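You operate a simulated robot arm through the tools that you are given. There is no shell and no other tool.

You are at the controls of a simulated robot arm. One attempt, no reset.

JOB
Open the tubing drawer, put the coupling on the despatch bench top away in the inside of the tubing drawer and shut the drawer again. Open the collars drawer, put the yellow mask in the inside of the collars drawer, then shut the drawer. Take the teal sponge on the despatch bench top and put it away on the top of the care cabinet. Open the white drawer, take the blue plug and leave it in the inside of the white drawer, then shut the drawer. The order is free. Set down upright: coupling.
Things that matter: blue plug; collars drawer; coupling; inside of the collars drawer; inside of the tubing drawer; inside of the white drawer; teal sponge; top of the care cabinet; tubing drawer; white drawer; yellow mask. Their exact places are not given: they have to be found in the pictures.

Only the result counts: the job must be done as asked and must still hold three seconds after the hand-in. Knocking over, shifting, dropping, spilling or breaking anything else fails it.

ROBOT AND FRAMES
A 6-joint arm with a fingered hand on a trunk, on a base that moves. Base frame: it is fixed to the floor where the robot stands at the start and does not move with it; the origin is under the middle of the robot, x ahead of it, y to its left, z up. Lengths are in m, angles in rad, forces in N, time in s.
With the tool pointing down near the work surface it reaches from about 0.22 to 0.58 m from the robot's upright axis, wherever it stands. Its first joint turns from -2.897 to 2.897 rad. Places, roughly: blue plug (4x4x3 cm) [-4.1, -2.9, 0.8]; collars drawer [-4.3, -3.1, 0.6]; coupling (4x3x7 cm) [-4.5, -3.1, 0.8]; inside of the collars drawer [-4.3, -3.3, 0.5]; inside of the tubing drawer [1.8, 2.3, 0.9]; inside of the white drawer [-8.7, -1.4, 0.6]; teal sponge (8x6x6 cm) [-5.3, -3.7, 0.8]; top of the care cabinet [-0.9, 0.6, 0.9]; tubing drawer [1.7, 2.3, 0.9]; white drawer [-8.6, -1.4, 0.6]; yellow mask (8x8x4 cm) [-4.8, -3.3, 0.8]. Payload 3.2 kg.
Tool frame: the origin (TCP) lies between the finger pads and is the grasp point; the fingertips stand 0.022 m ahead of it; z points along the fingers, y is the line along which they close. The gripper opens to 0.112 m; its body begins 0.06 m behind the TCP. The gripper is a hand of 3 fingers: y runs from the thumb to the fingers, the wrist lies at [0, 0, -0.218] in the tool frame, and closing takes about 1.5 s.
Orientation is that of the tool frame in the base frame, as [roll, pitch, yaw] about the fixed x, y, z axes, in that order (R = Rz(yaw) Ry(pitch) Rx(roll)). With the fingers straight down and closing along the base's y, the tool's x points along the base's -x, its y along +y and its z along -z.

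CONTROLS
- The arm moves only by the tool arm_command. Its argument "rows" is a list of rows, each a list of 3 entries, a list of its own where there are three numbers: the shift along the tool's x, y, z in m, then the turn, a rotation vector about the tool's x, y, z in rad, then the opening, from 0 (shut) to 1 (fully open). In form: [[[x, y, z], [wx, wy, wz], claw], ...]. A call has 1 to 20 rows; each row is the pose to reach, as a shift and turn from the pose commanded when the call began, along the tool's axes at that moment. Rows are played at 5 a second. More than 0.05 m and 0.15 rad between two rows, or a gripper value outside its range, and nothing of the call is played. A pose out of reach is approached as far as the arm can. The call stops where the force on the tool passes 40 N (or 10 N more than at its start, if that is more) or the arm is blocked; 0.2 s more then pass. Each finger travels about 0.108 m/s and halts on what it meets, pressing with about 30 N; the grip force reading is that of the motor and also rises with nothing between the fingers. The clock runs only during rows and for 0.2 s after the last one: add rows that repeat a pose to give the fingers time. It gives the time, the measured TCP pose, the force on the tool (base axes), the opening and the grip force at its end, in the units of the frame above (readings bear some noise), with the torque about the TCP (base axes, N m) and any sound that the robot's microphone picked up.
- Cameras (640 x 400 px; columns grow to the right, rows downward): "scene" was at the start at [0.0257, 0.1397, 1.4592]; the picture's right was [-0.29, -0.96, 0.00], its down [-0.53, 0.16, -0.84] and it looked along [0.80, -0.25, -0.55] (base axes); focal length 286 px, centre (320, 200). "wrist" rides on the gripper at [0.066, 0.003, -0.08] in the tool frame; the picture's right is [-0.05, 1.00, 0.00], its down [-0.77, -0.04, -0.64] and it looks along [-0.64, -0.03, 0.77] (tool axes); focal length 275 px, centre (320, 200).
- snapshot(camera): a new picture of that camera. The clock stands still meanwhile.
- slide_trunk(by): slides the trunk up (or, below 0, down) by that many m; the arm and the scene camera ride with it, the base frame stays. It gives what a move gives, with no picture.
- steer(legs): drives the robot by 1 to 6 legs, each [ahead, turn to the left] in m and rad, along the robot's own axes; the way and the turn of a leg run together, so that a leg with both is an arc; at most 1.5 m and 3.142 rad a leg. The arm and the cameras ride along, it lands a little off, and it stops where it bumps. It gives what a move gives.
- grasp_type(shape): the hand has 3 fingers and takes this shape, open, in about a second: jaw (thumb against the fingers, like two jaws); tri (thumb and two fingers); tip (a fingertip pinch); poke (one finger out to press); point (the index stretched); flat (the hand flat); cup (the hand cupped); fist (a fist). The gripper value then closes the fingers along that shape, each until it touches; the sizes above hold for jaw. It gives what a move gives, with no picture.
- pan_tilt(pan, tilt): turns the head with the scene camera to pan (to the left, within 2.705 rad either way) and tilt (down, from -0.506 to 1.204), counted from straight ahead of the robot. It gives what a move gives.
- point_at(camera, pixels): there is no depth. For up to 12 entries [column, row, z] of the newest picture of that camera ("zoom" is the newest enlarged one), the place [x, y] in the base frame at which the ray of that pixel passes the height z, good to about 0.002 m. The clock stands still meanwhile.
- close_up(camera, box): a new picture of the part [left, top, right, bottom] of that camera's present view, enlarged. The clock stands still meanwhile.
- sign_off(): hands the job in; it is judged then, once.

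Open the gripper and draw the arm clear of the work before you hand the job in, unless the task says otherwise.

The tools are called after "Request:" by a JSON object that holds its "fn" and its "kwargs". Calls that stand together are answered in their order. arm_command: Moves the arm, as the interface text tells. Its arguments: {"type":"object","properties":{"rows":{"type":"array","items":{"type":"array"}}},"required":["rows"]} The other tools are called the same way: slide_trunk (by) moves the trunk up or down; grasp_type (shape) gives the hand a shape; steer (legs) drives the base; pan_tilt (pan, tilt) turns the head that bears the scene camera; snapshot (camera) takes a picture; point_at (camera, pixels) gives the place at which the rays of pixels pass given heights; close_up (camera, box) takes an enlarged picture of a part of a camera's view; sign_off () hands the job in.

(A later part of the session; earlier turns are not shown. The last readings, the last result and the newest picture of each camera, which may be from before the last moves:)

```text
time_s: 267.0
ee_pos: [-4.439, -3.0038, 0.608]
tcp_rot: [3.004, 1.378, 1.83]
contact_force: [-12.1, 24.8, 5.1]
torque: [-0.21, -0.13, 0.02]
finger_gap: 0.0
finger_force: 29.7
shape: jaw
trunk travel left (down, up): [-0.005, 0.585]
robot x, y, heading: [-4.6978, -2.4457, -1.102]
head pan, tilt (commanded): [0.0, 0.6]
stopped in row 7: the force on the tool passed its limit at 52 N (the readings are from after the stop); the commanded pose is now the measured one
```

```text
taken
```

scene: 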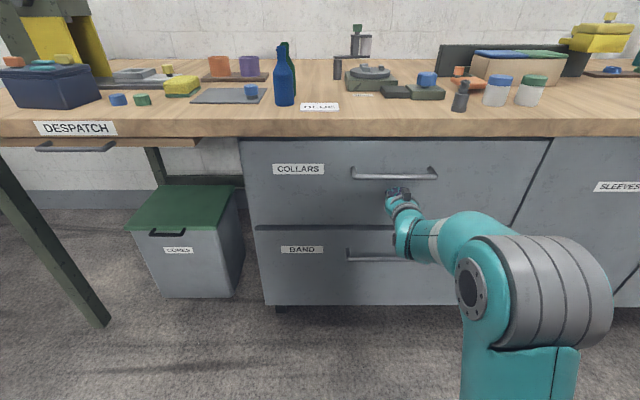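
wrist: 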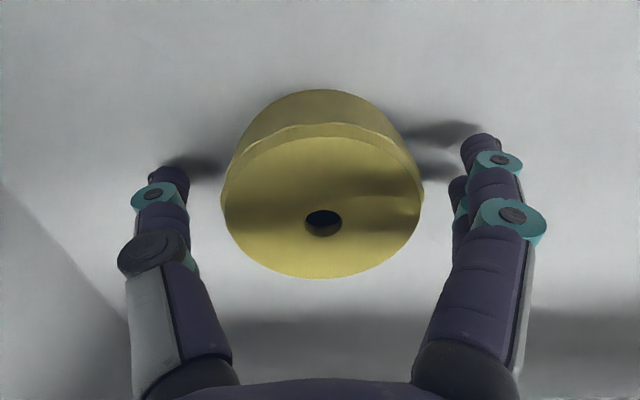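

The collars drawer is shut flush. I back off, raise the trunk and turn the tool down again for the coupling.

Request:
{"fn": "steer", "kwargs": {"legs": [[-0.3, 0]]}}

Request:
{"fn": "slide_trunk", "kwargs": {"by": 0.4}}

Request:
{"fn": "arm_command", "kwargs": {"rows": [[[0.03, 0, -0.0021], [0, 0.138, 0], 0.2], [[0.0594, 0, -0.0083], [0, 0.276, 0], 0.4], [[0.0877, 0, -0.0185], [0, 0.414, 0], 0.6], [[0.1143, 0, -0.0324], [0, 0.552, 0], 0.8], [[0.1387, 0, -0.0498], [0, 0.69, 0], 1], [[0.1605, 0, -0.0705], [0, 0.828, 0], 1], [[0.1793, 0, -0.0939], [0, 0.966, 0], 1], [[0.1946, 0, -0.1198], [0, 1.104, 0], 1], [[0.2063, 0, -0.1475], [0, 1.242, 0], 1], [[0.214, 0, -0.1766], [0, 1.38, 0], 1]]}}

Request:
{"fn": "slide_trunk", "kwargs": {"by": 0.18}}

Request:
{"fn": "snapshot", "kwargs": {"camera": "scene"}}

```text
time_s: 269.0
ee_pos: [-4.569, -2.7457, 0.6057]
tcp_rot: [3.011, 1.375, 1.831]
contact_force: [-0.5, -0.4, 0.4]
torque: [0.0, 0.0, -0.04]
finger_gap: 0.0002
finger_force: 30.0
shape: jaw
trunk travel left (down, up): [-0.005, 0.585]
robot x, y, heading: [-4.8276, -2.1854, -1.102]
head pan, tilt (commanded): [0.0, 0.6]
```

```text
time_s: 272.8
ee_pos: [-4.5692, -2.7454, 1.0057]
tcp_rot: [3.011, 1.375, 1.832]
contact_force: [0.3, 0.3, -0.7]
torque: [-0.01, 0.02, -0.01]
finger_gap: 0.0
finger_force: 30.3
shape: jaw
trunk travel left (down, up): [-0.405, 0.185]
robot x, y, heading: [-4.8272, -2.1852, -1.111]
head pan, tilt (commanded): [0.0, 0.6]
```

```text
time_s: 275.0
ee_pos: [-4.6487, -2.5453, 0.8296]
tcp_rot: [3.115, -0.005, 1.96]
contact_force: [-0.2, -0.2, -0.7]
torque: [0.03, -0.02, -0.03]
finger_gap: 0.1119
finger_force: 0.0
shape: jaw
out of reach, approached as far as the arm can: row 4, 5, 6, 7, 8
trunk travel left (down, up): [-0.405, 0.185]
robot x, y, heading: [-4.8269, -2.1846, -1.099]
head pan, tilt (commanded): [0.0, 0.6]
```

```text
time_s: 277.0
ee_pos: [-4.6478, -2.545, 1.0094]
tcp_rot: [3.117, -0.004, 1.958]
contact_force: [-0.2, -0.3, 0.7]
torque: [0.03, -0.01, 0.02]
finger_gap: 0.1118
finger_force: 0.1
shape: jaw
trunk travel left (down, up): [-0.585, 0.005]
robot x, y, heading: [-4.8285, -2.1853, -1.103]
head pan, tilt (commanded): [0.0, 0.6]
```

```text
taken
```

scene: 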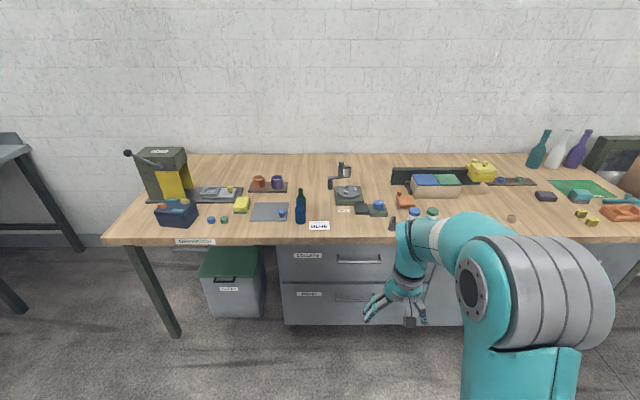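

The coupling is about 0.93 m ahead and 0.14 m right. I drive 0.46 m closer and then check with the wrist camera.

Request:
{"fn": "steer", "kwargs": {"legs": [[0.46, 0]]}}

Request:
{"fn": "arm_command", "kwargs": {"rows": [[[0, -0.03, -0.02], [0.012, 0, 0], 1], [[0, -0.065, -0.03], [0.0246, 0.004, 0], 1], [[0, -0.1, -0.03], [0.0246, 0.004, 0], 1], [[0, -0.135, -0.03], [0.0246, 0.004, 0], 1]]}}

Request:
{"fn": "snapshot", "kwargs": {"camera": "wrist"}}

Request:
{"fn": "snapshot", "kwargs": {"camera": "scene"}}

```text
time_s: 279.7
ee_pos: [-4.4478, -2.9461, 1.0098]
tcp_rot: [3.117, -0.004, 1.958]
contact_force: [0.4, 0.1, -1.3]
torque: [0.01, 0.05, 0.02]
finger_gap: 0.112
finger_force: 0.0
shape: jaw
trunk travel left (down, up): [-0.585, 0.005]
robot x, y, heading: [-4.6269, -2.5885, -1.106]
head pan, tilt (commanded): [0.0, 0.6]
```

```text
time_s: 280.7
ee_pos: [-4.5743, -2.9971, 1.0332]
tcp_rot: [3.14, -0.007, 1.959]
contact_force: [-0.1, -0.5, 0.2]
torque: [0.01, -0.01, 0.0]
finger_gap: 0.1119
finger_force: 0.0
shape: jaw
trunk travel left (down, up): [-0.585, 0.005]
robot x, y, heading: [-4.6296, -2.5837, -1.101]
head pan, tilt (commanded): [0.0, 0.6]
```

```text
taken
```

wrist: 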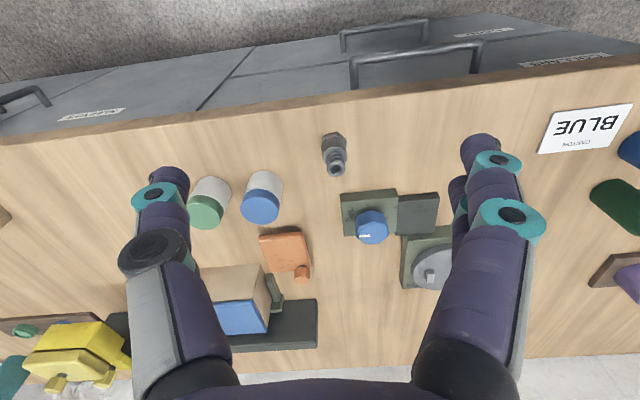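

```text
taken
```

scene: 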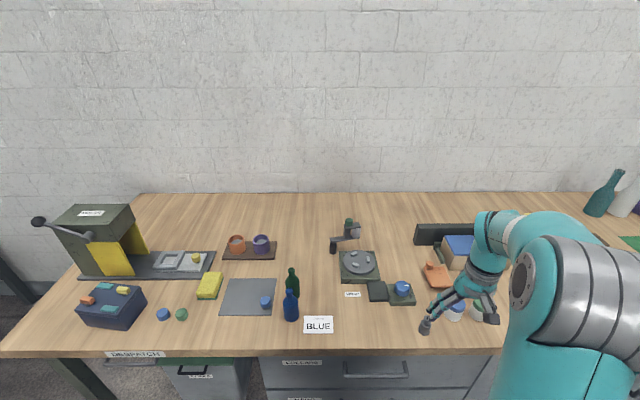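

The coupling is at wrist px (334,150), standing upright. I compute its place from its top and base.

Request:
{"fn": "close_up", "kwargs": {"camera": "wrist", "box": [280, 110, 400, 185]}}

Request:
{"fn": "point_at", "kwargs": {"camera": "wrist", "pixels": [[338, 169, 0.87], [332, 140, 0.8], [334, 147, 0.82]]}}

```text
5.33 times, centred on (340, 148) of wrist
```

zoom: 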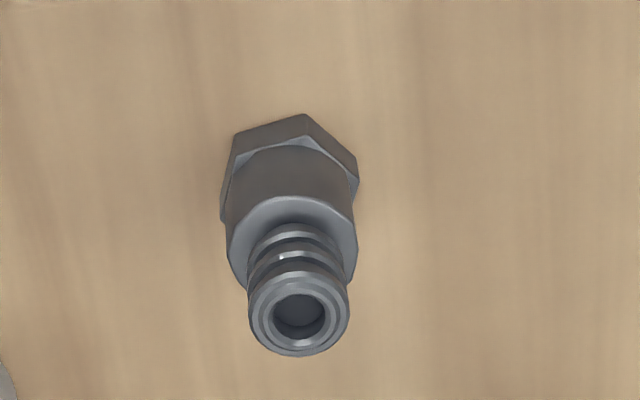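

```text
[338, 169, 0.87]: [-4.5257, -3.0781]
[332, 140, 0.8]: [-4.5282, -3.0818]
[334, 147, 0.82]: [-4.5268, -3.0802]
```

Coupling at (-4.527,-3.079). I move above it and down to z≈0.93.

Request:
{"fn": "arm_command", "kwargs": {"rows": [[[-0.035, 0.005, 0.02], [0, 0.007, 0], 1], [[-0.07, 0.01, 0.045], [0, 0.007, 0], 1], [[-0.0937, 0.0128, 0.075], [0, 0.007, 0], 1], [[-0.0937, 0.0128, 0.1], [0, 0.007, 0], 1]]}}

Request:
{"fn": "snapshot", "kwargs": {"camera": "wrist"}}

Request:
{"fn": "point_at", "kwargs": {"camera": "wrist", "pixels": [[320, 200, 0.87], [320, 170, 0.87], [320, 140, 0.87]]}}

```text
time_s: 281.7
ee_pos: [-4.5247, -3.0793, 0.9341]
tcp_rot: [-3.141, -0.014, 1.959]
contact_force: [0.4, 0.2, -0.2]
torque: [0.04, 0.02, 0.0]
finger_gap: 0.1119
finger_force: 0.0
shape: jaw
trunk travel left (down, up): [-0.585, 0.005]
robot x, y, heading: [-4.6246, -2.5825, -1.106]
head pan, tilt (commanded): [0.0, 0.6]
```

```text
taken
```

wrist: 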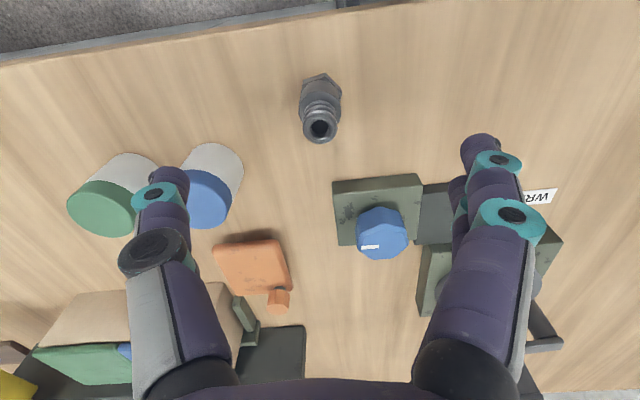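

```text
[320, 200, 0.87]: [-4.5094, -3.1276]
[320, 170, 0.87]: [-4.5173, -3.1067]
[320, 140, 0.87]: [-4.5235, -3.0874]
```

The hand is above the coupling (px (320,110)). Before lowering I check that the thumb clears the blue jar and the fingers clear the plate.

Request:
{"fn": "point_at", "kwargs": {"camera": "wrist", "pixels": [[320, 128, 0.87], [333, 182, 0.82], [420, 174, 0.82], [215, 145, 0.8], [183, 165, 0.8], [242, 165, 0.8], [208, 200, 0.88], [453, 185, 0.81], [230, 190, 0.88]]}}

```text
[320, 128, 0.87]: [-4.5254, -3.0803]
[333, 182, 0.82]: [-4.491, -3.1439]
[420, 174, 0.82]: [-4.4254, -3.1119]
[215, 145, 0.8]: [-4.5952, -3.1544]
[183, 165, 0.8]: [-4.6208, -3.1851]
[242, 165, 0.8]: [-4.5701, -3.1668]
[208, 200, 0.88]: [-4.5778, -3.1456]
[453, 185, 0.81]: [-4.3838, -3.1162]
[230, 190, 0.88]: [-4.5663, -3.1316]
```

Clearances are ~3 cm or more. I narrow the opening a bit and lower to z≈0.84, levelling the tool.

Request:
{"fn": "arm_command", "kwargs": {"rows": [[[0, 0, 0.02], [0, -0.007, 0], 0.8], [[0, 0, 0.045], [0, -0.014, 0], 0.7], [[0, 0, 0.07], [0, -0.014, 0], 0.7], [[0, 0, 0.094], [0, -0.014, 0], 0.7], [[0, 0, 0.094], [0, -0.014, 0], 0.7]]}}

Request:
{"fn": "snapshot", "kwargs": {"camera": "wrist"}}

```text
time_s: 282.9
ee_pos: [-4.5254, -3.076, 0.8397]
tcp_rot: [-3.141, 0.0, 1.959]
contact_force: [0.2, 0.2, 0.6]
torque: [0.01, 0.02, -0.01]
finger_gap: 0.0788
finger_force: 0.0
shape: jaw
trunk travel left (down, up): [-0.585, 0.005]
robot x, y, heading: [-4.6266, -2.5871, -1.106]
head pan, tilt (commanded): [0.0, 0.6]
```

```text
taken
```

wrist: 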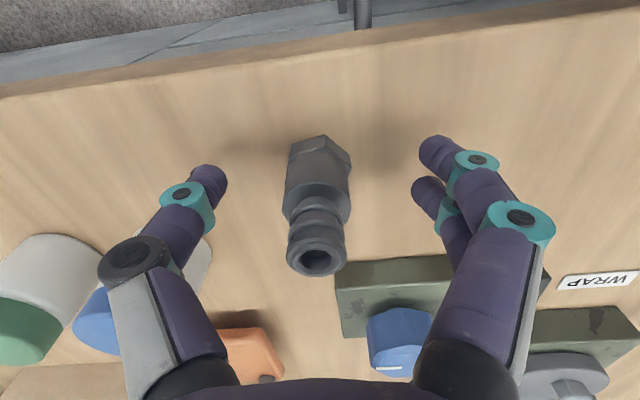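

The coupling is centred between thumb and fingers. I close the hand on it.

Request:
{"fn": "arm_command", "kwargs": {"rows": [[[0, 0, 0], [0, 0, 0], 0.5], [[0, 0, 0], [0, 0, 0], 0.3], [[0, 0, 0], [0, 0, 0], 0.1], [[0, 0, 0], [0, 0, 0], 0], [[0, 0, 0], [0, 0, 0], 0], [[0, 0, 0], [0, 0, 0], 0], [[0, 0, 0], [0, 0, 0], 0]]}}

Request:
{"fn": "snapshot", "kwargs": {"camera": "wrist"}}

```text
time_s: 284.5
ee_pos: [-4.5249, -3.076, 0.8399]
tcp_rot: [-3.139, 0.001, 1.958]
contact_force: [-0.6, -0.5, 1.9]
torque: [0.01, -0.02, -0.03]
finger_gap: 0.0094
finger_force: 30.0
shape: jaw
trunk travel left (down, up): [-0.585, 0.005]
robot x, y, heading: [-4.6271, -2.5851, -1.103]
head pan, tilt (commanded): [0.0, 0.6]
```

```text
taken
```

wrist: 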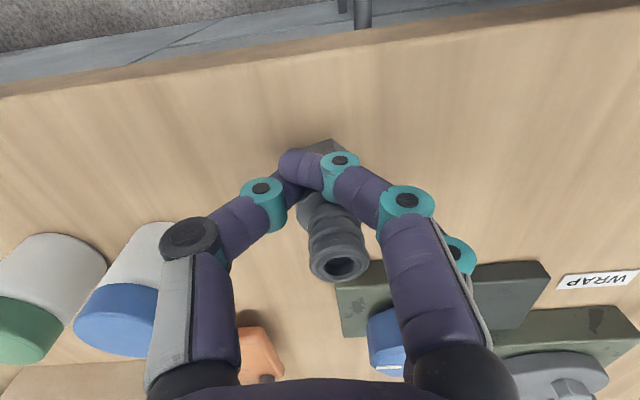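

The near finger slipped past the coupling (gap only 9 mm), so it isn't held properly. I open again and look at how it stands.

Request:
{"fn": "arm_command", "kwargs": {"rows": [[[0, 0, 0], [0, 0, 0], 0.15], [[0, 0, 0], [0, 0, 0], 0.3], [[0, 0, 0], [0, 0, 0], 0.45], [[0, 0, 0], [0, 0, 0], 0.6], [[0, 0, 0], [0, 0, 0], 0.7], [[0, 0, 0], [0, 0, 0], 0.7], [[0, 0, 0], [0, 0, 0], 0.7]]}}

Request:
{"fn": "snapshot", "kwargs": {"camera": "wrist"}}

```text
time_s: 286.1
ee_pos: [-4.5268, -3.0759, 0.8396]
tcp_rot: [-3.142, 0.0, 1.959]
contact_force: [1.2, 0.0, 0.1]
torque: [-0.02, 0.03, -0.02]
finger_gap: 0.0778
finger_force: 0.1
shape: jaw
trunk travel left (down, up): [-0.585, 0.005]
robot x, y, heading: [-4.6305, -2.5872, -1.114]
head pan, tilt (commanded): [0.0, 0.6]
```

```text
taken
```

wrist: 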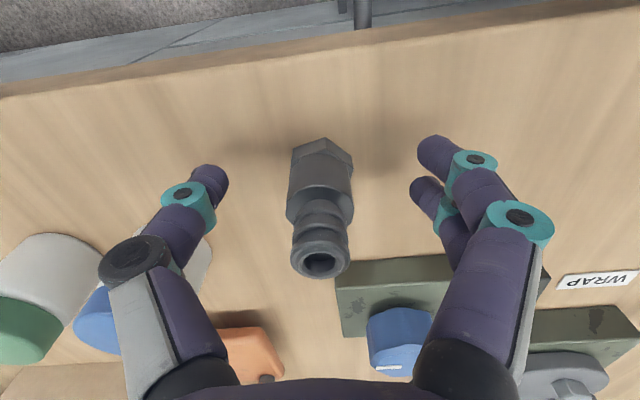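

The coupling still stands upright in place. It is narrow for the parallel jaws, so I raise the hand and try the "tri" shape, inspecting it in free space first.

Request:
{"fn": "arm_command", "kwargs": {"rows": [[[0, 0, -0.03], [0, 0, 0], 0.7], [[0, 0, -0.06], [0, 0, 0], 0.7], [[0, 0, -0.09], [0, 0, 0], 0.7], [[0, 0, -0.13], [0, 0, 0], 0.7]]}}

Request:
{"fn": "grasp_type", "kwargs": {"shape": "tri"}}

Request:
{"fn": "snapshot", "kwargs": {"camera": "wrist"}}

Request:
{"fn": "arm_command", "kwargs": {"rows": [[[0, 0, 0], [0, 0, 0], 0.8], [[0, 0, 0], [0, 0, 0], 0.6], [[0, 0, 0], [0, 0, 0], 0.4], [[0, 0, 0], [0, 0, 0], 0.4], [[0, 0, 0], [0, 0, 0], 0.4]]}}

Request:
{"fn": "snapshot", "kwargs": {"camera": "wrist"}}

```text
time_s: 287.1
ee_pos: [-4.5263, -3.0747, 0.9692]
tcp_rot: [3.139, 0.002, 1.959]
contact_force: [0.8, -0.1, -0.1]
torque: [-0.03, 0.01, -0.01]
finger_gap: 0.0778
finger_force: 0.1
shape: jaw
trunk travel left (down, up): [-0.585, 0.005]
robot x, y, heading: [-4.6266, -2.5868, -1.112]
head pan, tilt (commanded): [0.0, 0.6]
```

```text
time_s: 288.0
ee_pos: [-4.5269, -3.0744, 0.9684]
tcp_rot: [-3.141, 0.0, 1.958]
contact_force: [0.7, -0.3, -0.4]
torque: [-0.01, 0.04, -0.01]
finger_gap: 0.1121
finger_force: 0.0
shape: tri
trunk travel left (down, up): [-0.585, 0.005]
robot x, y, heading: [-4.6281, -2.5866, -1.106]
head pan, tilt (commanded): [0.0, 0.6]
```

```text
taken
```

wrist: 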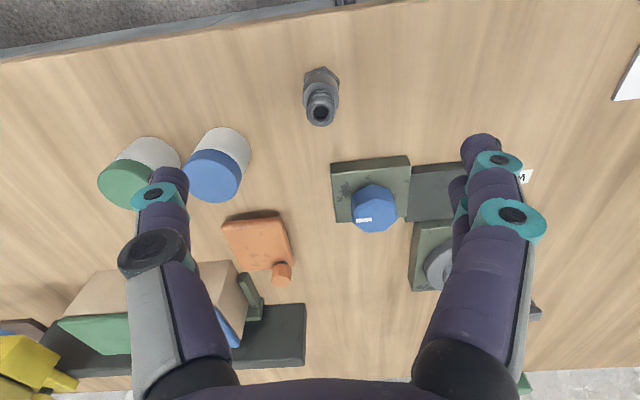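

```text
time_s: 289.2
ee_pos: [-4.5265, -3.0763, 0.9676]
tcp_rot: [3.142, 0.0, 1.958]
contact_force: [0.5, 0.1, 0.2]
torque: [0.01, 0.01, -0.03]
finger_gap: 0.0455
finger_force: 0.1
shape: tri
trunk travel left (down, up): [-0.585, 0.005]
robot x, y, heading: [-4.6284, -2.5874, -1.113]
head pan, tilt (commanded): [0.0, 0.6]
```

```text
taken
```

wrist: 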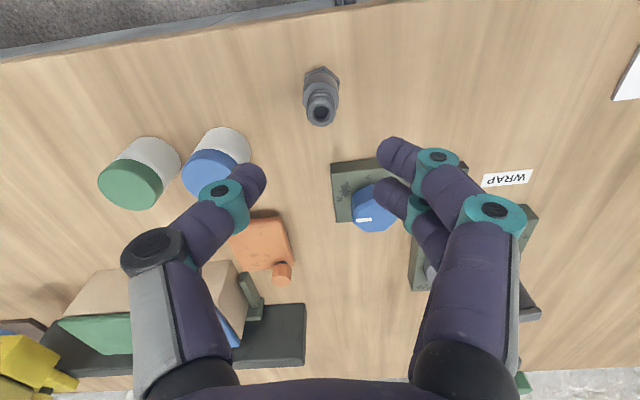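

Tri looks similar when open. I close it further in free space to see where the tips meet.

Request:
{"fn": "arm_command", "kwargs": {"rows": [[[0, 0, 0], [0, 0, 0], 0.3], [[0, 0, 0], [0, 0, 0], 0.15], [[0, 0, 0], [0, 0, 0], 0.15], [[0, 0, 0], [0, 0, 0], 0.15], [[0, 0, 0], [0, 0, 0], 0.15]]}}

Request:
{"fn": "snapshot", "kwargs": {"camera": "wrist"}}

Request:
{"fn": "arm_command", "kwargs": {"rows": [[[0, 0, 0], [0, 0, 0], 0], [[0, 0, 0], [0, 0, 0], 0], [[0, 0, 0], [0, 0, 0], 0], [[0, 0, 0], [0, 0, 0], 0]]}}

Request:
{"fn": "snapshot", "kwargs": {"camera": "wrist"}}

```text
time_s: 290.4
ee_pos: [-4.5258, -3.0766, 0.9686]
tcp_rot: [3.141, 0.001, 1.957]
contact_force: [0.8, 0.3, -0.5]
torque: [-0.02, 0.01, -0.06]
finger_gap: 0.0171
finger_force: 0.1
shape: tri
trunk travel left (down, up): [-0.585, 0.005]
robot x, y, heading: [-4.6276, -2.5872, -1.109]
head pan, tilt (commanded): [0.0, 0.6]
```

```text
taken
```

wrist: 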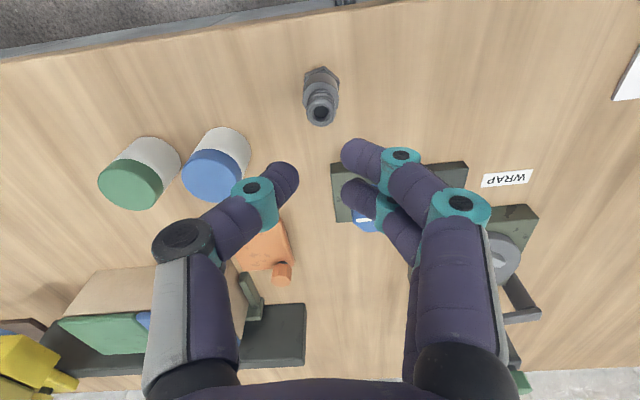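

```text
time_s: 291.4
ee_pos: [-4.5264, -3.0758, 0.9695]
tcp_rot: [-3.139, -0.001, 1.959]
contact_force: [0.3, -1.0, 0.1]
torque: [0.0, -0.04, -0.02]
finger_gap: 0.0
finger_force: 30.1
shape: tri
trunk travel left (down, up): [-0.585, 0.005]
robot x, y, heading: [-4.625, -2.5867, -1.103]
head pan, tilt (commanded): [0.0, 0.6]
```

```text
taken
```

wrist: 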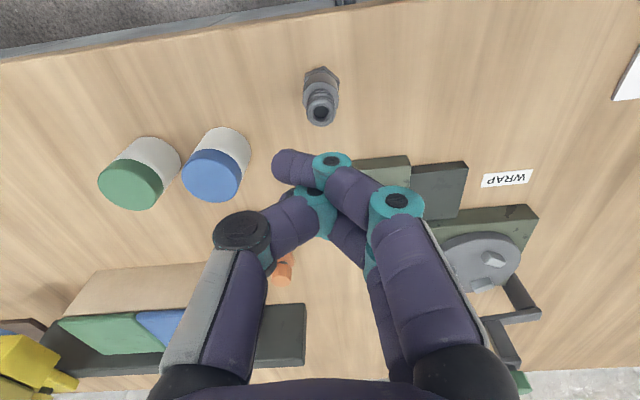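

In tri the thumb meets between the two fingers, so centring matters. I reopen and re-measure the coupling precisely.

Request:
{"fn": "arm_command", "kwargs": {"rows": [[[0, 0, 0], [0, 0, 0], 0.3], [[0, 0, 0], [0, 0, 0], 0.6], [[0, 0, 0], [0, 0, 0], 0.8], [[0, 0, 0], [0, 0, 0], 0.8], [[0, 0, 0], [0, 0, 0], 0.8]]}}

Request:
{"fn": "close_up", "kwargs": {"camera": "wrist", "box": [270, 50, 380, 140]}}

Request:
{"fn": "point_at", "kwargs": {"camera": "zoom", "pixels": [[295, 372, 0.87], [300, 120, 0.8], [320, 200, 0.87]]}}

```text
time_s: 292.6
ee_pos: [-4.5265, -3.0766, 0.9687]
tcp_rot: [-3.14, 0.001, 1.96]
contact_force: [0.2, 0.1, -0.4]
torque: [0.0, -0.01, -0.01]
finger_gap: 0.0892
finger_force: 0.1
shape: tri
trunk travel left (down, up): [-0.585, 0.005]
robot x, y, heading: [-4.6274, -2.5833, -1.107]
head pan, tilt (commanded): [0.0, 0.6]
```

```text
4.44 times, centred on (325, 95) of wrist
```

zoom: 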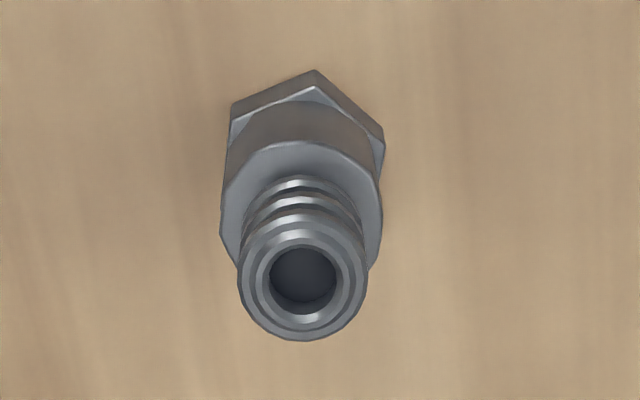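

```text
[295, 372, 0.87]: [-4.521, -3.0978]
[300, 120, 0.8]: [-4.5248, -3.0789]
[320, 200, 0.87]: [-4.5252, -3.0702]
```

I read off the top opening's centre at zoom (303,278).

Request:
{"fn": "point_at", "kwargs": {"camera": "zoom", "pixels": [[303, 278, 0.87], [303, 278, 0.865], [302, 200, 0.84]]}}

```text
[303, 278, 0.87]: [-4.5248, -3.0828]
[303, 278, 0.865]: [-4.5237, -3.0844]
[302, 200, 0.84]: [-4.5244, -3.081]
```

The axis is at (-4.5245,-3.082), i.e. the hand was ~6 mm too near the robot before. I shift 8 mm forward and lower to z≈0.83.

Request:
{"fn": "arm_command", "kwargs": {"rows": [[[-0.004, 0, 0.03], [0, 0, 0], 0.7], [[-0.008, 0, 0.06], [0, 0, 0], 0.7], [[-0.008, 0, 0.09], [0, 0, 0], 0.7], [[-0.008, 0, 0.12], [0, 0, 0], 0.7], [[-0.008, 0, 0.139], [0, 0, 0], 0.7], [[-0.008, 0, 0.139], [0, 0, 0], 0.7]]}}

Request:
{"fn": "snapshot", "kwargs": {"camera": "wrist"}}

```text
time_s: 294.0
ee_pos: [-4.5211, -3.0838, 0.8306]
tcp_rot: [3.141, -0.001, 1.958]
contact_force: [0.3, 0.9, 0.8]
torque: [0.01, 0.02, -0.03]
finger_gap: 0.0787
finger_force: 0.1
shape: tri
trunk travel left (down, up): [-0.585, 0.005]
robot x, y, heading: [-4.6266, -2.583, -1.105]
head pan, tilt (commanded): [0.0, 0.6]
```

```text
taken
```

wrist: 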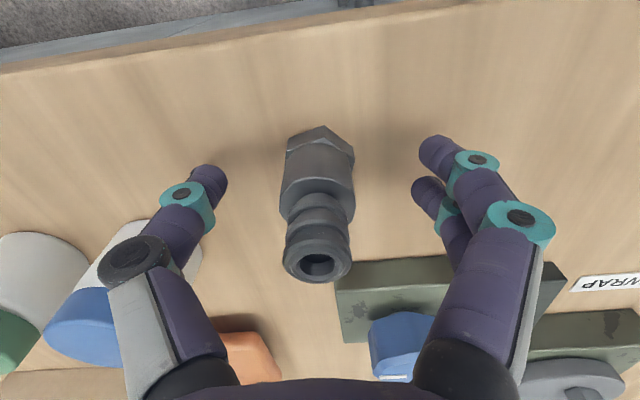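

Aligned. I close gradually onto the hex part.

Request:
{"fn": "arm_command", "kwargs": {"rows": [[[0, 0, 0], [0, 0, 0], 0.6], [[0, 0, 0], [0, 0, 0], 0.5], [[0, 0, 0], [0, 0, 0], 0.4], [[0, 0, 0], [0, 0, 0], 0.3], [[0, 0, 0], [0, 0, 0], 0.2], [[0, 0, 0], [0, 0, 0], 0.15], [[0, 0, 0], [0, 0, 0], 0.15], [[0, 0, 0], [0, 0, 0], 0.15]]}}

Request:
{"fn": "snapshot", "kwargs": {"camera": "wrist"}}

```text
time_s: 295.8
ee_pos: [-4.5209, -3.0844, 0.8326]
tcp_rot: [-3.14, 0.001, 1.958]
contact_force: [-0.7, 0.0, 7.4]
torque: [0.0, -0.12, 0.0]
finger_gap: 0.0201
finger_force: 29.8
shape: tri
trunk travel left (down, up): [-0.585, 0.005]
robot x, y, heading: [-4.6273, -2.586, -1.107]
head pan, tilt (commanded): [0.0, 0.6]
```

```text
taken
```

wrist: 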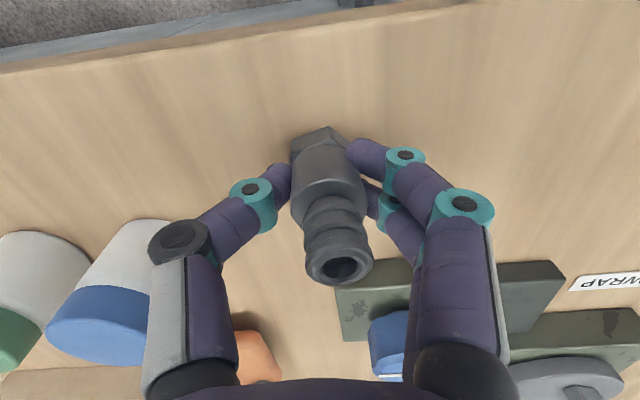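

Now it is held by thumb and both fingers (gap 0.020), slightly tilted. I lift 3 cm and check.

Request:
{"fn": "arm_command", "kwargs": {"rows": [[[0, 0, -0.01], [0, 0, 0], 0.1], [[0, 0, -0.02], [0, 0, 0], 0.1], [[0, 0, -0.03], [0, 0, 0], 0.1], [[0, 0, -0.03], [0, 0, 0], 0.1]]}}

Request:
{"fn": "snapshot", "kwargs": {"camera": "wrist"}}

```text
time_s: 296.8
ee_pos: [-4.5231, -3.0856, 0.8615]
tcp_rot: [-3.141, 0.0, 1.957]
contact_force: [-0.4, 0.7, -0.7]
torque: [0.0, 0.02, -0.01]
finger_gap: 0.0195
finger_force: 29.6
shape: tri
trunk travel left (down, up): [-0.585, 0.005]
robot x, y, heading: [-4.6278, -2.5871, -1.108]
head pan, tilt (commanded): [0.0, 0.6]
```

```text
taken
```

wrist: 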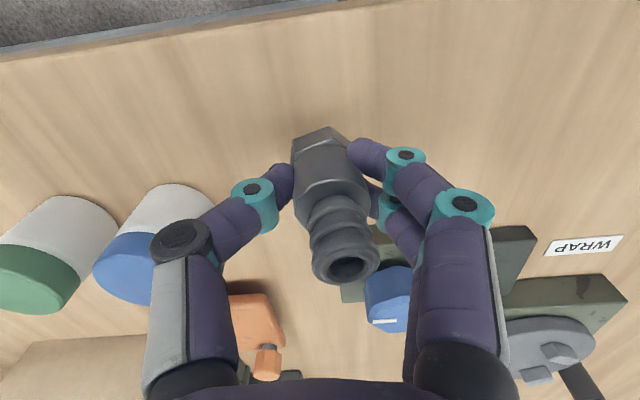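

The coupling lifts cleanly. I raise it further and retract toward the robot for travel.

Request:
{"fn": "arm_command", "kwargs": {"rows": [[[0, 0, -0.03], [0, 0, 0], 0.1], [[0, 0, -0.06], [0, 0, 0], 0.1], [[0, 0, -0.09], [0, 0, 0], 0.1], [[0.03, 0, -0.12], [0, 0, 0], 0.1], [[0.06, 0.02, -0.14], [0, 0, 0], 0.1], [[0.09, 0.04, -0.16], [0, 0, 0], 0.1], [[0.12, 0.06, -0.18], [0, 0, 0], 0.1], [[0.14, 0.08, -0.2], [0, 0, 0], 0.1]]}}

Request:
{"fn": "snapshot", "kwargs": {"camera": "wrist"}}

```text
time_s: 298.6
ee_pos: [-4.5039, -2.9215, 1.0634]
tcp_rot: [-3.141, -0.001, 1.956]
contact_force: [1.0, 0.6, -0.6]
torque: [-0.01, -0.01, 0.0]
finger_gap: 0.0195
finger_force: 29.6
shape: tri
trunk travel left (down, up): [-0.585, 0.005]
robot x, y, heading: [-4.6246, -2.5853, -1.107]
head pan, tilt (commanded): [0.0, 0.6]
```

```text
taken
```

wrist: 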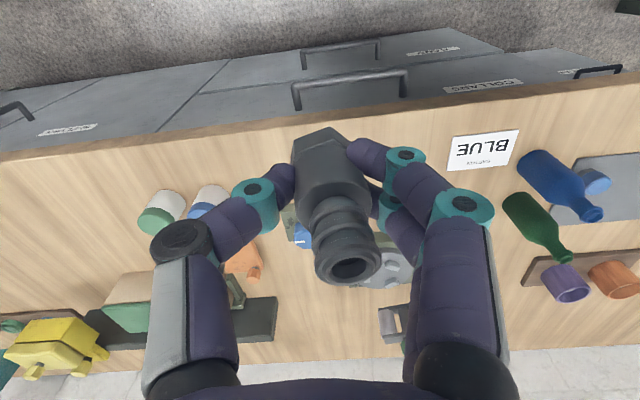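

Secure. I back away from the bench, turn left toward the corridor and drive back toward the store shelf.

Request:
{"fn": "steer", "kwargs": {"legs": [[-0.2, 0], [0, 1.55], [1.5, 0], [1.0, 0]]}}

Request:
{"fn": "pan_tilt", "kwargs": {"pan": 0.0, "tilt": 0.4}}

Request:
{"fn": "snapshot", "kwargs": {"camera": "scene"}}

```text
time_s: 316.1
ee_pos: [-2.0929, -1.1706, 1.0626]
tcp_rot: [3.14, 0.0, -2.787]
contact_force: [0.2, 0.1, -0.9]
torque: [-0.03, -0.01, 0.0]
finger_gap: 0.0193
finger_force: 29.9
shape: tri
trunk travel left (down, up): [-0.585, 0.005]
robot x, y, heading: [-2.4363, -1.2826, 0.428]
head pan, tilt (commanded): [0.0, 0.6]
```

```text
time_s: 316.8
ee_pos: [-2.0935, -1.1702, 1.064]
tcp_rot: [3.141, -0.001, -2.787]
contact_force: [0.2, -0.2, -0.8]
torque: [0.02, 0.02, -0.02]
finger_gap: 0.0193
finger_force: 30.2
shape: tri
trunk travel left (down, up): [-0.585, 0.005]
robot x, y, heading: [-2.4376, -1.2845, 0.428]
head pan, tilt (commanded): [0.0, 0.4]
```

```text
taken
```

scene: 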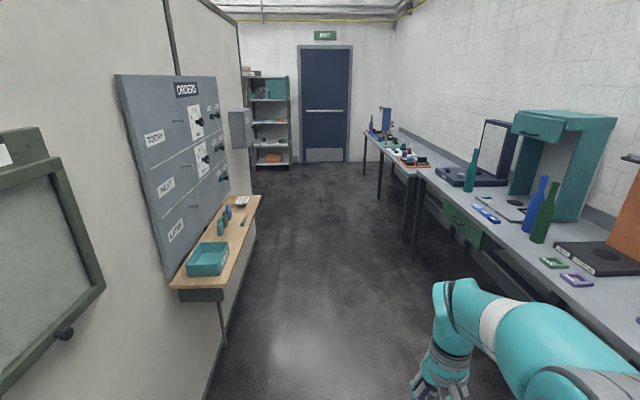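

On course at room (-2.75,-0.04). I correct slightly left and drive 4.1 m to the shelf side.

Request:
{"fn": "steer", "kwargs": {"legs": [[0, 0.05], [1.5, 0], [1.5, 0], [1.1, 0]]}}

Request:
{"fn": "snapshot", "kwargs": {"camera": "scene"}}

```text
time_s: 336.9
ee_pos: [1.5095, 0.7721, 1.0619]
tcp_rot: [3.141, -0.001, -2.767]
contact_force: [0.8, 0.3, -0.9]
torque: [-0.02, -0.03, 0.02]
finger_gap: 0.0195
finger_force: 30.1
shape: tri
trunk travel left (down, up): [-0.585, 0.005]
robot x, y, heading: [1.1699, 0.6519, 0.451]
head pan, tilt (commanded): [0.0, 0.4]
```

```text
taken
```

scene: 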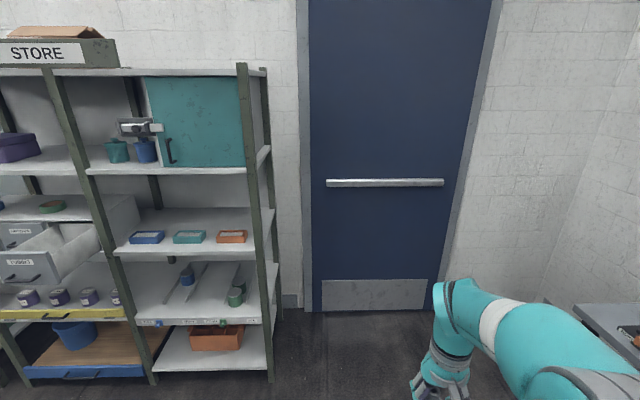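

At room (1.34,0.05). I turn left, drive 1.22 m, and turn right to face the open tubing drawer.

Request:
{"fn": "steer", "kwargs": {"legs": [[0, 1.57], [1.24, 0], [0, -1.57]]}}

Request:
{"fn": "pan_tilt", "kwargs": {"pan": 0.0, "tilt": 0.5}}

Request:
{"fn": "snapshot", "kwargs": {"camera": "scene"}}

```text
time_s: 350.7
ee_pos: [0.9824, 1.8623, 1.064]
tcp_rot: [-3.141, 0.0, -2.772]
contact_force: [0.2, 0.9, -1.7]
torque: [-0.02, -0.01, 0.01]
finger_gap: 0.0192
finger_force: 30.4
shape: tri
trunk travel left (down, up): [-0.585, 0.005]
robot x, y, heading: [0.6451, 1.7388, 0.444]
head pan, tilt (commanded): [0.0, 0.4]
```

```text
time_s: 351.4
ee_pos: [0.9825, 1.8614, 1.0626]
tcp_rot: [-3.141, 0.001, -2.773]
contact_force: [0.2, -0.3, -1.2]
torque: [0.01, 0.01, -0.01]
finger_gap: 0.0191
finger_force: 30.3
shape: tri
trunk travel left (down, up): [-0.585, 0.005]
robot x, y, heading: [0.647, 1.7432, 0.444]
head pan, tilt (commanded): [0.0, 0.499]
```

```text
taken
```

scene: 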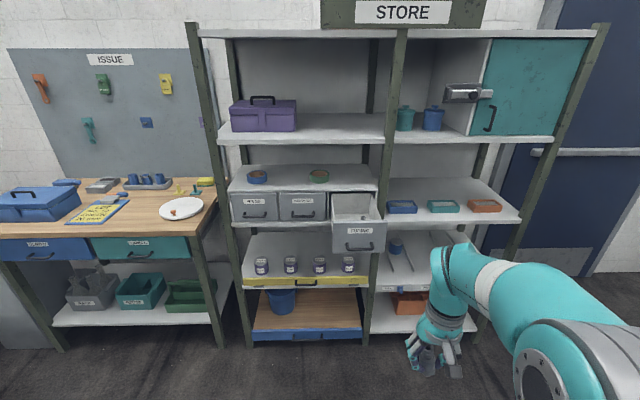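

The drawer is still open at px (357,220). I zoom for its rim corners.

Request:
{"fn": "close_up", "kwargs": {"camera": "scene", "box": [310, 170, 406, 260]}}

Request:
{"fn": "point_at", "kwargs": {"camera": "zoom", "pixels": [[95, 228, 1.04], [335, 210, 1.04], [95, 228, 1.0], [335, 210, 1.0], [140, 100, 1.04], [285, 100, 1.04]]}}

```text
4.44 times, centred on (358, 215) of scene
```

zoom: 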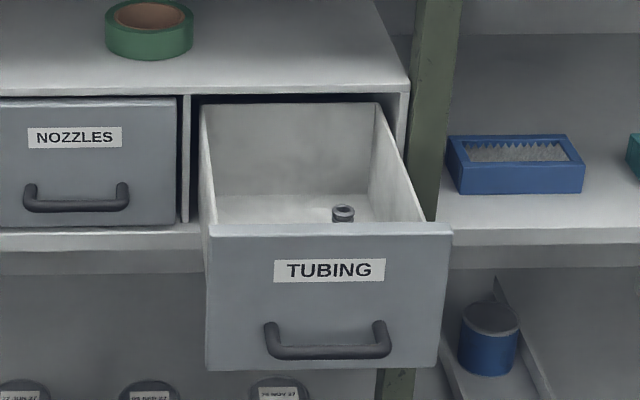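

```text
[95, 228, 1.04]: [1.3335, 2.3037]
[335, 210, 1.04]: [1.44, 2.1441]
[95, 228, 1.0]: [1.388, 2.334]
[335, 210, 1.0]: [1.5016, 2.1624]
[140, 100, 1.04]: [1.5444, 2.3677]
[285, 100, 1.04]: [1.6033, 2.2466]
```

There is a small grey ring-like thing visible inside the drawer now (zoom (343,213)). I check my hand and look closer.

Request:
{"fn": "snapshot", "kwargs": {"camera": "wrist"}}

Request:
{"fn": "close_up", "kwargs": {"camera": "scene", "box": [346, 195, 394, 230]}}

```text
taken
```

wrist: 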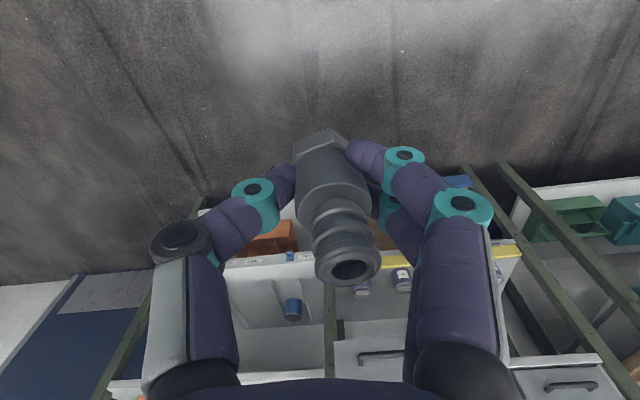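

```text
11.43 times, centred on (370, 212) of scene
```

zoom: 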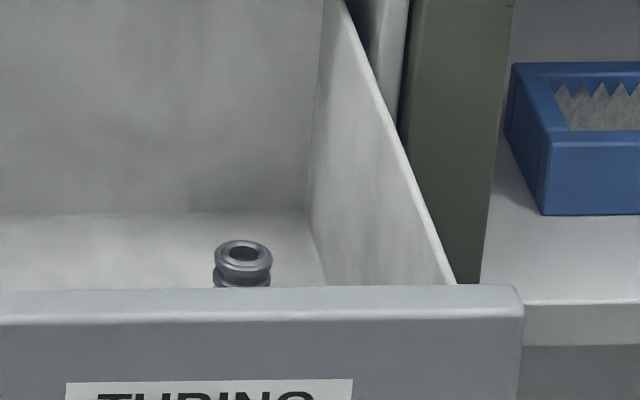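

Another coupling already stands in the drawer, near its front right; it must not be touched. I locate it and the inner walls.

Request:
{"fn": "close_up", "kwargs": {"camera": "scene", "box": [326, 185, 390, 235]}}

Request:
{"fn": "point_at", "kwargs": {"camera": "zoom", "pixels": [[413, 317, 0.97], [413, 317, 0.96], [413, 317, 0.98], [500, 270, 0.9], [500, 270, 0.91], [240, 273, 0.9], [455, 280, 1.03], [210, 350, 1.03]]}}

```text
8.00 times, centred on (358, 210) of scene
```

zoom: 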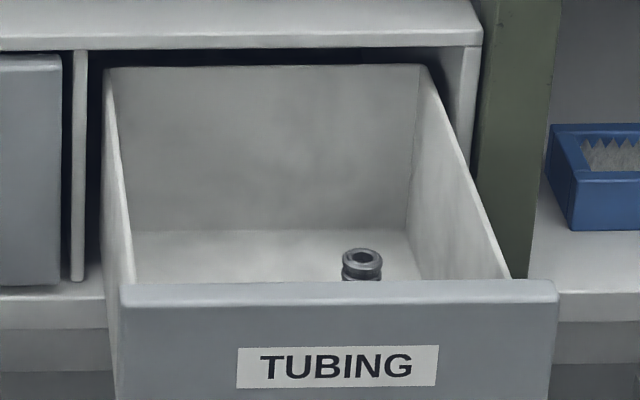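

```text
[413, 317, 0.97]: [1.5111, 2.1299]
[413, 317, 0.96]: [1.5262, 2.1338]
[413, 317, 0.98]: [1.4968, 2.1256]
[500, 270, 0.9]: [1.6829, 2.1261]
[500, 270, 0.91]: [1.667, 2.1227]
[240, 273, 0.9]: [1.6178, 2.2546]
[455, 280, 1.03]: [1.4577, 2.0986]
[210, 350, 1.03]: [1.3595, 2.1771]
```

Now with the picture seen, I query the right pixels: second coupling's top (362,258), front rim ends (122,290)/(557,288), back wall corners.

Request:
{"fn": "point_at", "kwargs": {"camera": "zoom", "pixels": [[362, 258, 0.97], [362, 258, 0.96], [122, 290, 1.04], [557, 288, 1.04], [122, 290, 1.0], [557, 288, 1.0], [133, 230, 0.9], [407, 230, 0.9], [107, 70, 1.04], [420, 66, 1.04], [107, 70, 1.0], [420, 66, 1.0]]}}

```text
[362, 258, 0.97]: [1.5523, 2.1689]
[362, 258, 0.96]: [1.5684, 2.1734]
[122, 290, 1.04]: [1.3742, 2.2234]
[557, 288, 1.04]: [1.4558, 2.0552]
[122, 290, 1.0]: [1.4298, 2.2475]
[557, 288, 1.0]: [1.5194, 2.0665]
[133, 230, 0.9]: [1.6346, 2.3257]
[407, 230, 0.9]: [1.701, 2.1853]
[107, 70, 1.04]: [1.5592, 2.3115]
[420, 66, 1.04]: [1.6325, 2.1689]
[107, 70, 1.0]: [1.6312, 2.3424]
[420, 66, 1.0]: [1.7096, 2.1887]
```

The drawer interior spans about u 2.28–2.46 (open part), v 1.18–1.35, floor z≈0.90; the standing coupling is near (u 2.37, v 1.23). I'll place mine on the left side, so I raise the arm and turn the hand -90° so the wrist camera faces right.

Request:
{"fn": "arm_command", "kwargs": {"rows": [[[0, 0, -0.03], [0, 0, -0.1428], 0.1], [[0, 0, -0.06], [0, 0, -0.2856], 0.1], [[0, 0, -0.09], [0, 0, -0.4284], 0.1], [[0, 0, -0.12], [0, 0, -0.5712], 0.1], [[0, 0, -0.12], [0, 0, -0.714], 0.1], [[0, 0, -0.12], [0, 0, -0.8568], 0.1], [[0, 0, -0.12], [0, 0, -0.9996], 0.1], [[0, 0, -0.12], [0, 0, -1.1424], 0.1], [[0, 0, -0.12], [0, 0, -1.2852], 0.1], [[0, 0, -0.12], [0, 0, -1.428], 0.1], [[0, 0, -0.12], [0, 0, -1.5708], 0.1]]}}

```text
time_s: 353.8
ee_pos: [0.8883, 1.9588, 1.0942]
tcp_rot: [-3.111, -0.026, -1.228]
contact_force: [0.3, -0.9, -0.5]
torque: [-0.04, 0.03, 0.0]
finger_gap: 0.0188
finger_force: 30.1
shape: tri
out of reach, approached as far as the arm can: row 7, 8, 9, 10, 11
trunk travel left (down, up): [-0.585, 0.005]
robot x, y, heading: [0.6428, 1.7449, 0.447]
head pan, tilt (commanded): [0.0, 0.499]
```

The -90° turn reached its joint limit with the arm swung left (yaw -1.228, ~7° short), which is acceptable if I stand a bit right of the drawer. I shift the base: turn right 0.19 and drive 0.45 m.

Request:
{"fn": "steer", "kwargs": {"legs": [[0, -0.19], [0.45, 0]]}}

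Request:
{"fn": "pan_tilt", "kwargs": {"pan": 0.2, "tilt": 0.7}}

Request:
{"fn": "snapshot", "kwargs": {"camera": "scene"}}

Request:
{"fn": "snapshot", "kwargs": {"camera": "wrist"}}

```text
time_s: 357.2
ee_pos: [1.3584, 2.0278, 1.0944]
tcp_rot: [-3.113, -0.027, -1.413]
contact_force: [-0.2, -0.3, -0.6]
torque: [-0.04, 0.0, -0.02]
finger_gap: 0.0187
finger_force: 29.9
shape: tri
trunk travel left (down, up): [-0.585, 0.005]
robot x, y, heading: [1.0787, 1.8607, 0.27]
head pan, tilt (commanded): [0.0, 0.499]
```

```text
time_s: 357.9
ee_pos: [1.3587, 2.0259, 1.0949]
tcp_rot: [-3.114, -0.025, -1.413]
contact_force: [0.1, 0.8, -1.7]
torque: [0.01, 0.02, 0.02]
finger_gap: 0.0189
finger_force: 30.0
shape: tri
trunk travel left (down, up): [-0.585, 0.005]
robot x, y, heading: [1.0797, 1.8589, 0.269]
head pan, tilt (commanded): [0.201, 0.7]
```

```text
taken
```

scene: 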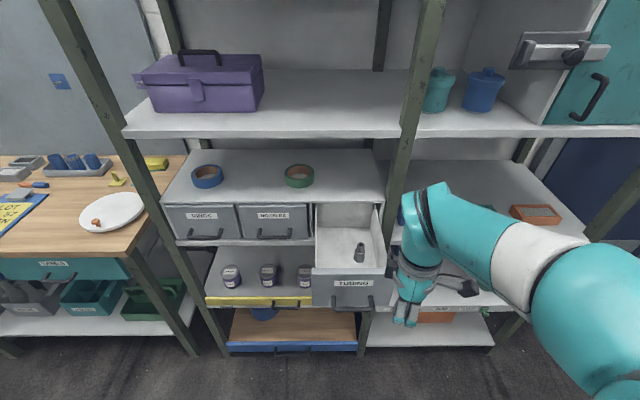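

```text
taken
```

wrist: 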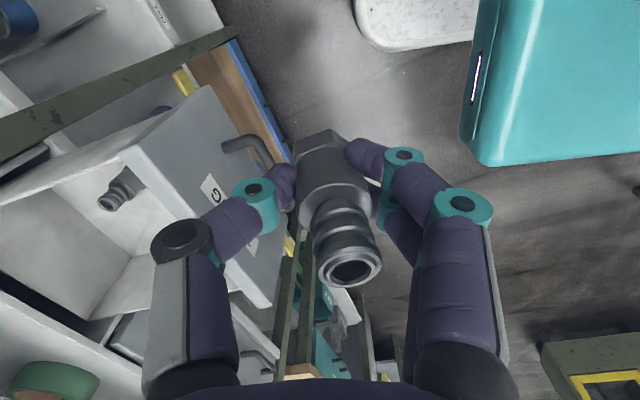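

A good view into the drawer: the other coupling stands at scene (360,252). I zoom and measure.

Request:
{"fn": "close_up", "kwargs": {"camera": "scene", "box": [296, 190, 408, 310]}}

```text
3.33 times, centred on (352, 250) of scene
```

zoom: 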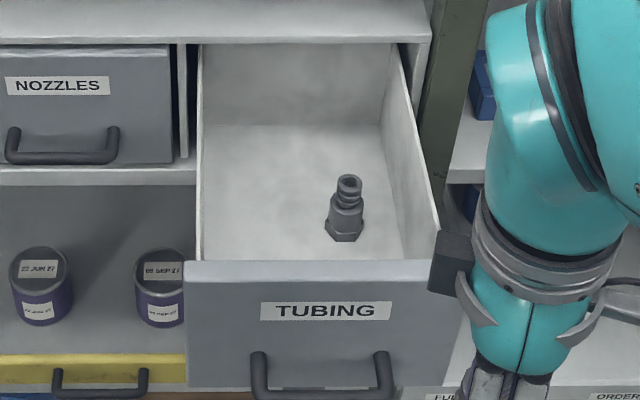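

I query the second coupling's base (343,230)/top (349,183) and the floor's back corners.

Request:
{"fn": "point_at", "kwargs": {"camera": "zoom", "pixels": [[343, 230, 0.9], [343, 230, 0.88], [349, 181, 0.97], [349, 181, 0.95], [204, 125, 0.9], [383, 125, 0.9], [204, 125, 0.88], [383, 125, 0.88], [188, 262, 1.025], [455, 262, 1.025], [203, 258, 0.9], [405, 256, 0.9]]}}

```text
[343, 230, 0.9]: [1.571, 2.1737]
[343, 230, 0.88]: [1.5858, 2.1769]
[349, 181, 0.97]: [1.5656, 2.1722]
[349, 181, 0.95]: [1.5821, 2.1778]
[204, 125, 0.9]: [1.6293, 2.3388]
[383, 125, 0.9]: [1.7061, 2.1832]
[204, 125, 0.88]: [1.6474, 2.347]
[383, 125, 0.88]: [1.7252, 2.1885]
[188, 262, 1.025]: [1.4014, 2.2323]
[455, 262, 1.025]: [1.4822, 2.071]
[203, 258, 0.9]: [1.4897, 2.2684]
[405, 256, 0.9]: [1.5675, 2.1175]
```

Solving both views: floor z≈0.883, second coupling at (1.581,2.177), walls v 1.17–1.347, front panel u≈2.26. Target for mine: (1.525,2.220). I drive 0.09 m closer and bring the hand over that spot, still high.

Request:
{"fn": "steer", "kwargs": {"legs": [[0.09, 0]]}}

Request:
{"fn": "arm_command", "kwargs": {"rows": [[[-0.03, -0.02, -0.015], [0, 0, -0.06], 0.1], [[-0.06, -0.04, -0.03], [0, 0, -0.12], 0.1], [[-0.09, -0.06, -0.04], [0, 0, -0.18], 0.1], [[-0.12, -0.08, -0.04], [0, 0, -0.24], 0.1], [[-0.155, -0.105, -0.04], [0, 0, -0.3], 0.1]]}}

Request:
{"fn": "snapshot", "kwargs": {"camera": "wrist"}}

Request:
{"fn": "snapshot", "kwargs": {"camera": "scene"}}

```text
time_s: 359.0
ee_pos: [1.4479, 2.0499, 1.0944]
tcp_rot: [-3.113, -0.025, -1.415]
contact_force: [-0.9, -0.4, -0.4]
torque: [-0.02, 0.03, -0.01]
finger_gap: 0.0187
finger_force: 30.3
shape: tri
trunk travel left (down, up): [-0.585, 0.005]
robot x, y, heading: [1.166, 1.8848, 0.262]
head pan, tilt (commanded): [0.201, 0.7]
```

```text
time_s: 360.2
ee_pos: [1.4668, 2.2276, 1.0924]
tcp_rot: [-3.097, -0.042, -1.133]
contact_force: [0.2, 1.1, -0.8]
torque: [-0.03, -0.02, 0.0]
finger_gap: 0.0189
finger_force: 30.4
shape: tri
out of reach, approached as far as the arm can: row 1, 2, 3, 4, 5
trunk travel left (down, up): [-0.585, 0.005]
robot x, y, heading: [1.1685, 1.8817, 0.257]
head pan, tilt (commanded): [0.201, 0.7]
```

```text
taken
```

wrist: 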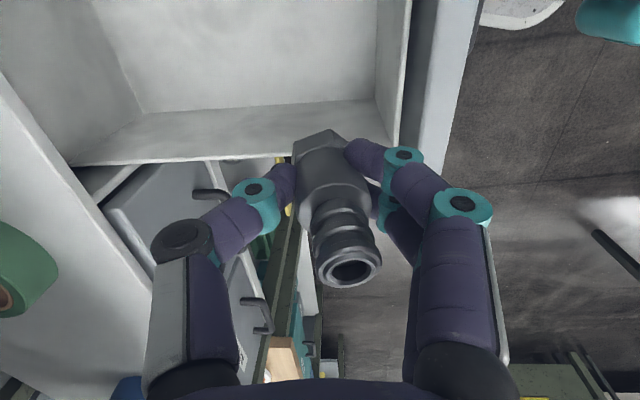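

```text
taken
```

scene: 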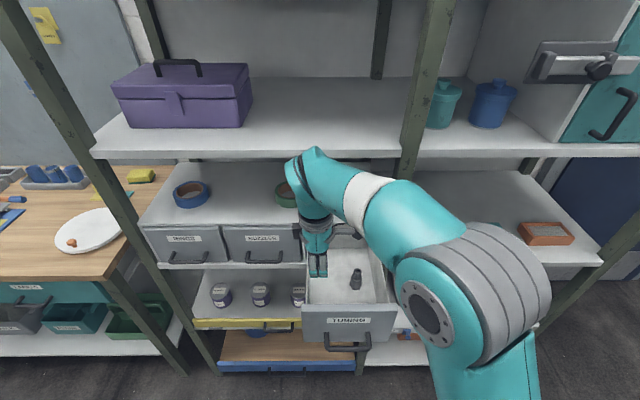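

The wrist is near its limit, so the hand stopped short at (1.467,2.228). I relax the yaw by 0.12, level the tool and move the remaining way.

Request:
{"fn": "arm_command", "kwargs": {"rows": [[[0.011, -0.017, 0], [-0.03, -0.014, 0.04], 0.1], [[0.022, -0.034, 0], [-0.06, -0.028, 0.08], 0.1], [[0.032, -0.05, 0], [-0.0945, -0.042, 0.12], 0.1], [[0.032, -0.05, 0], [-0.0945, -0.042, 0.12], 0.1]]}}

Request:
{"fn": "snapshot", "kwargs": {"camera": "wrist"}}

```text
time_s: 361.2
ee_pos: [1.4843, 2.2321, 1.0658]
tcp_rot: [3.087, -0.001, -1.255]
contact_force: [0.1, 0.3, -0.3]
torque: [-0.04, 0.0, -0.04]
finger_gap: 0.0192
finger_force: 30.0
shape: tri
out of reach, approached as far as the arm can: row 1, 2, 3, 4
trunk travel left (down, up): [-0.585, 0.005]
robot x, y, heading: [1.1664, 1.8832, 0.258]
head pan, tilt (commanded): [0.201, 0.7]
```

```text
taken
```

wrist: 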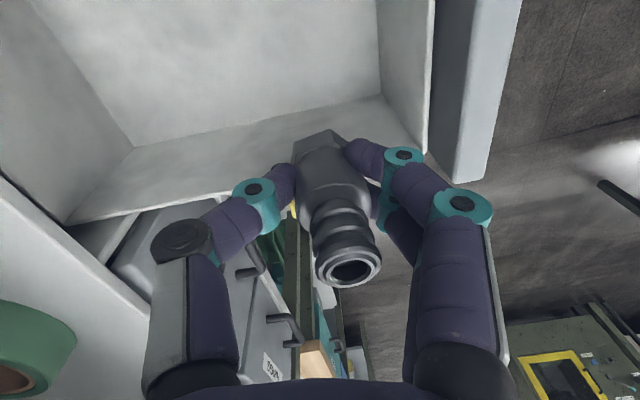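

Orientation is right now. I continue toward the target while lowering slightly, which eases the reach.

Request:
{"fn": "arm_command", "kwargs": {"rows": [[[0.012, -0.018, 0.003], [0, 0, 0], 0.1], [[0.0247, -0.0351, 0.006], [0, 0, 0], 0.1], [[0.0247, -0.0351, 0.012], [0, 0, 0], 0.1]]}}

Request:
{"fn": "snapshot", "kwargs": {"camera": "wrist"}}

Request:
{"fn": "close_up", "kwargs": {"camera": "scene", "box": [240, 180, 440, 360]}}

```text
time_s: 362.0
ee_pos: [1.4981, 2.2251, 1.0308]
tcp_rot: [3.084, -0.001, -1.247]
contact_force: [-0.1, 0.4, -1.2]
torque: [-0.04, 0.0, -0.03]
finger_gap: 0.0188
finger_force: 29.9
shape: tri
out of reach, approached as far as the arm can: row 1, 2, 3
trunk travel left (down, up): [-0.585, 0.005]
robot x, y, heading: [1.1658, 1.8828, 0.261]
head pan, tilt (commanded): [0.201, 0.7]
```

```text
taken
```

wrist: 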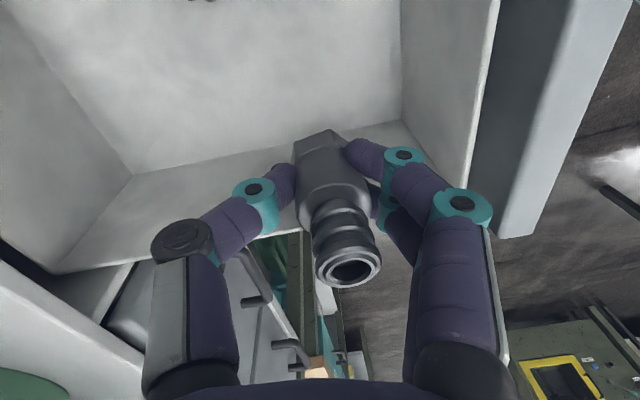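

```text
2.22 times, centred on (340, 270) of scene
```

zoom: 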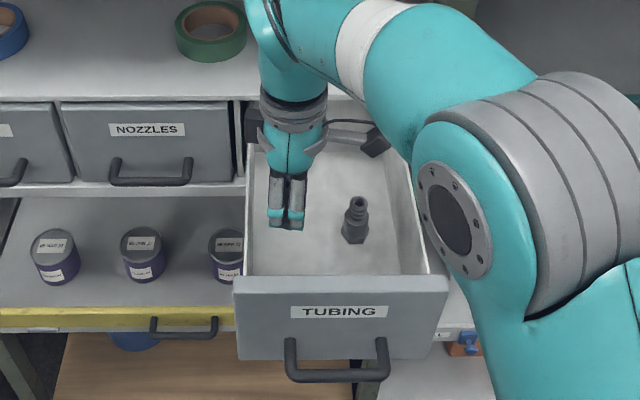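

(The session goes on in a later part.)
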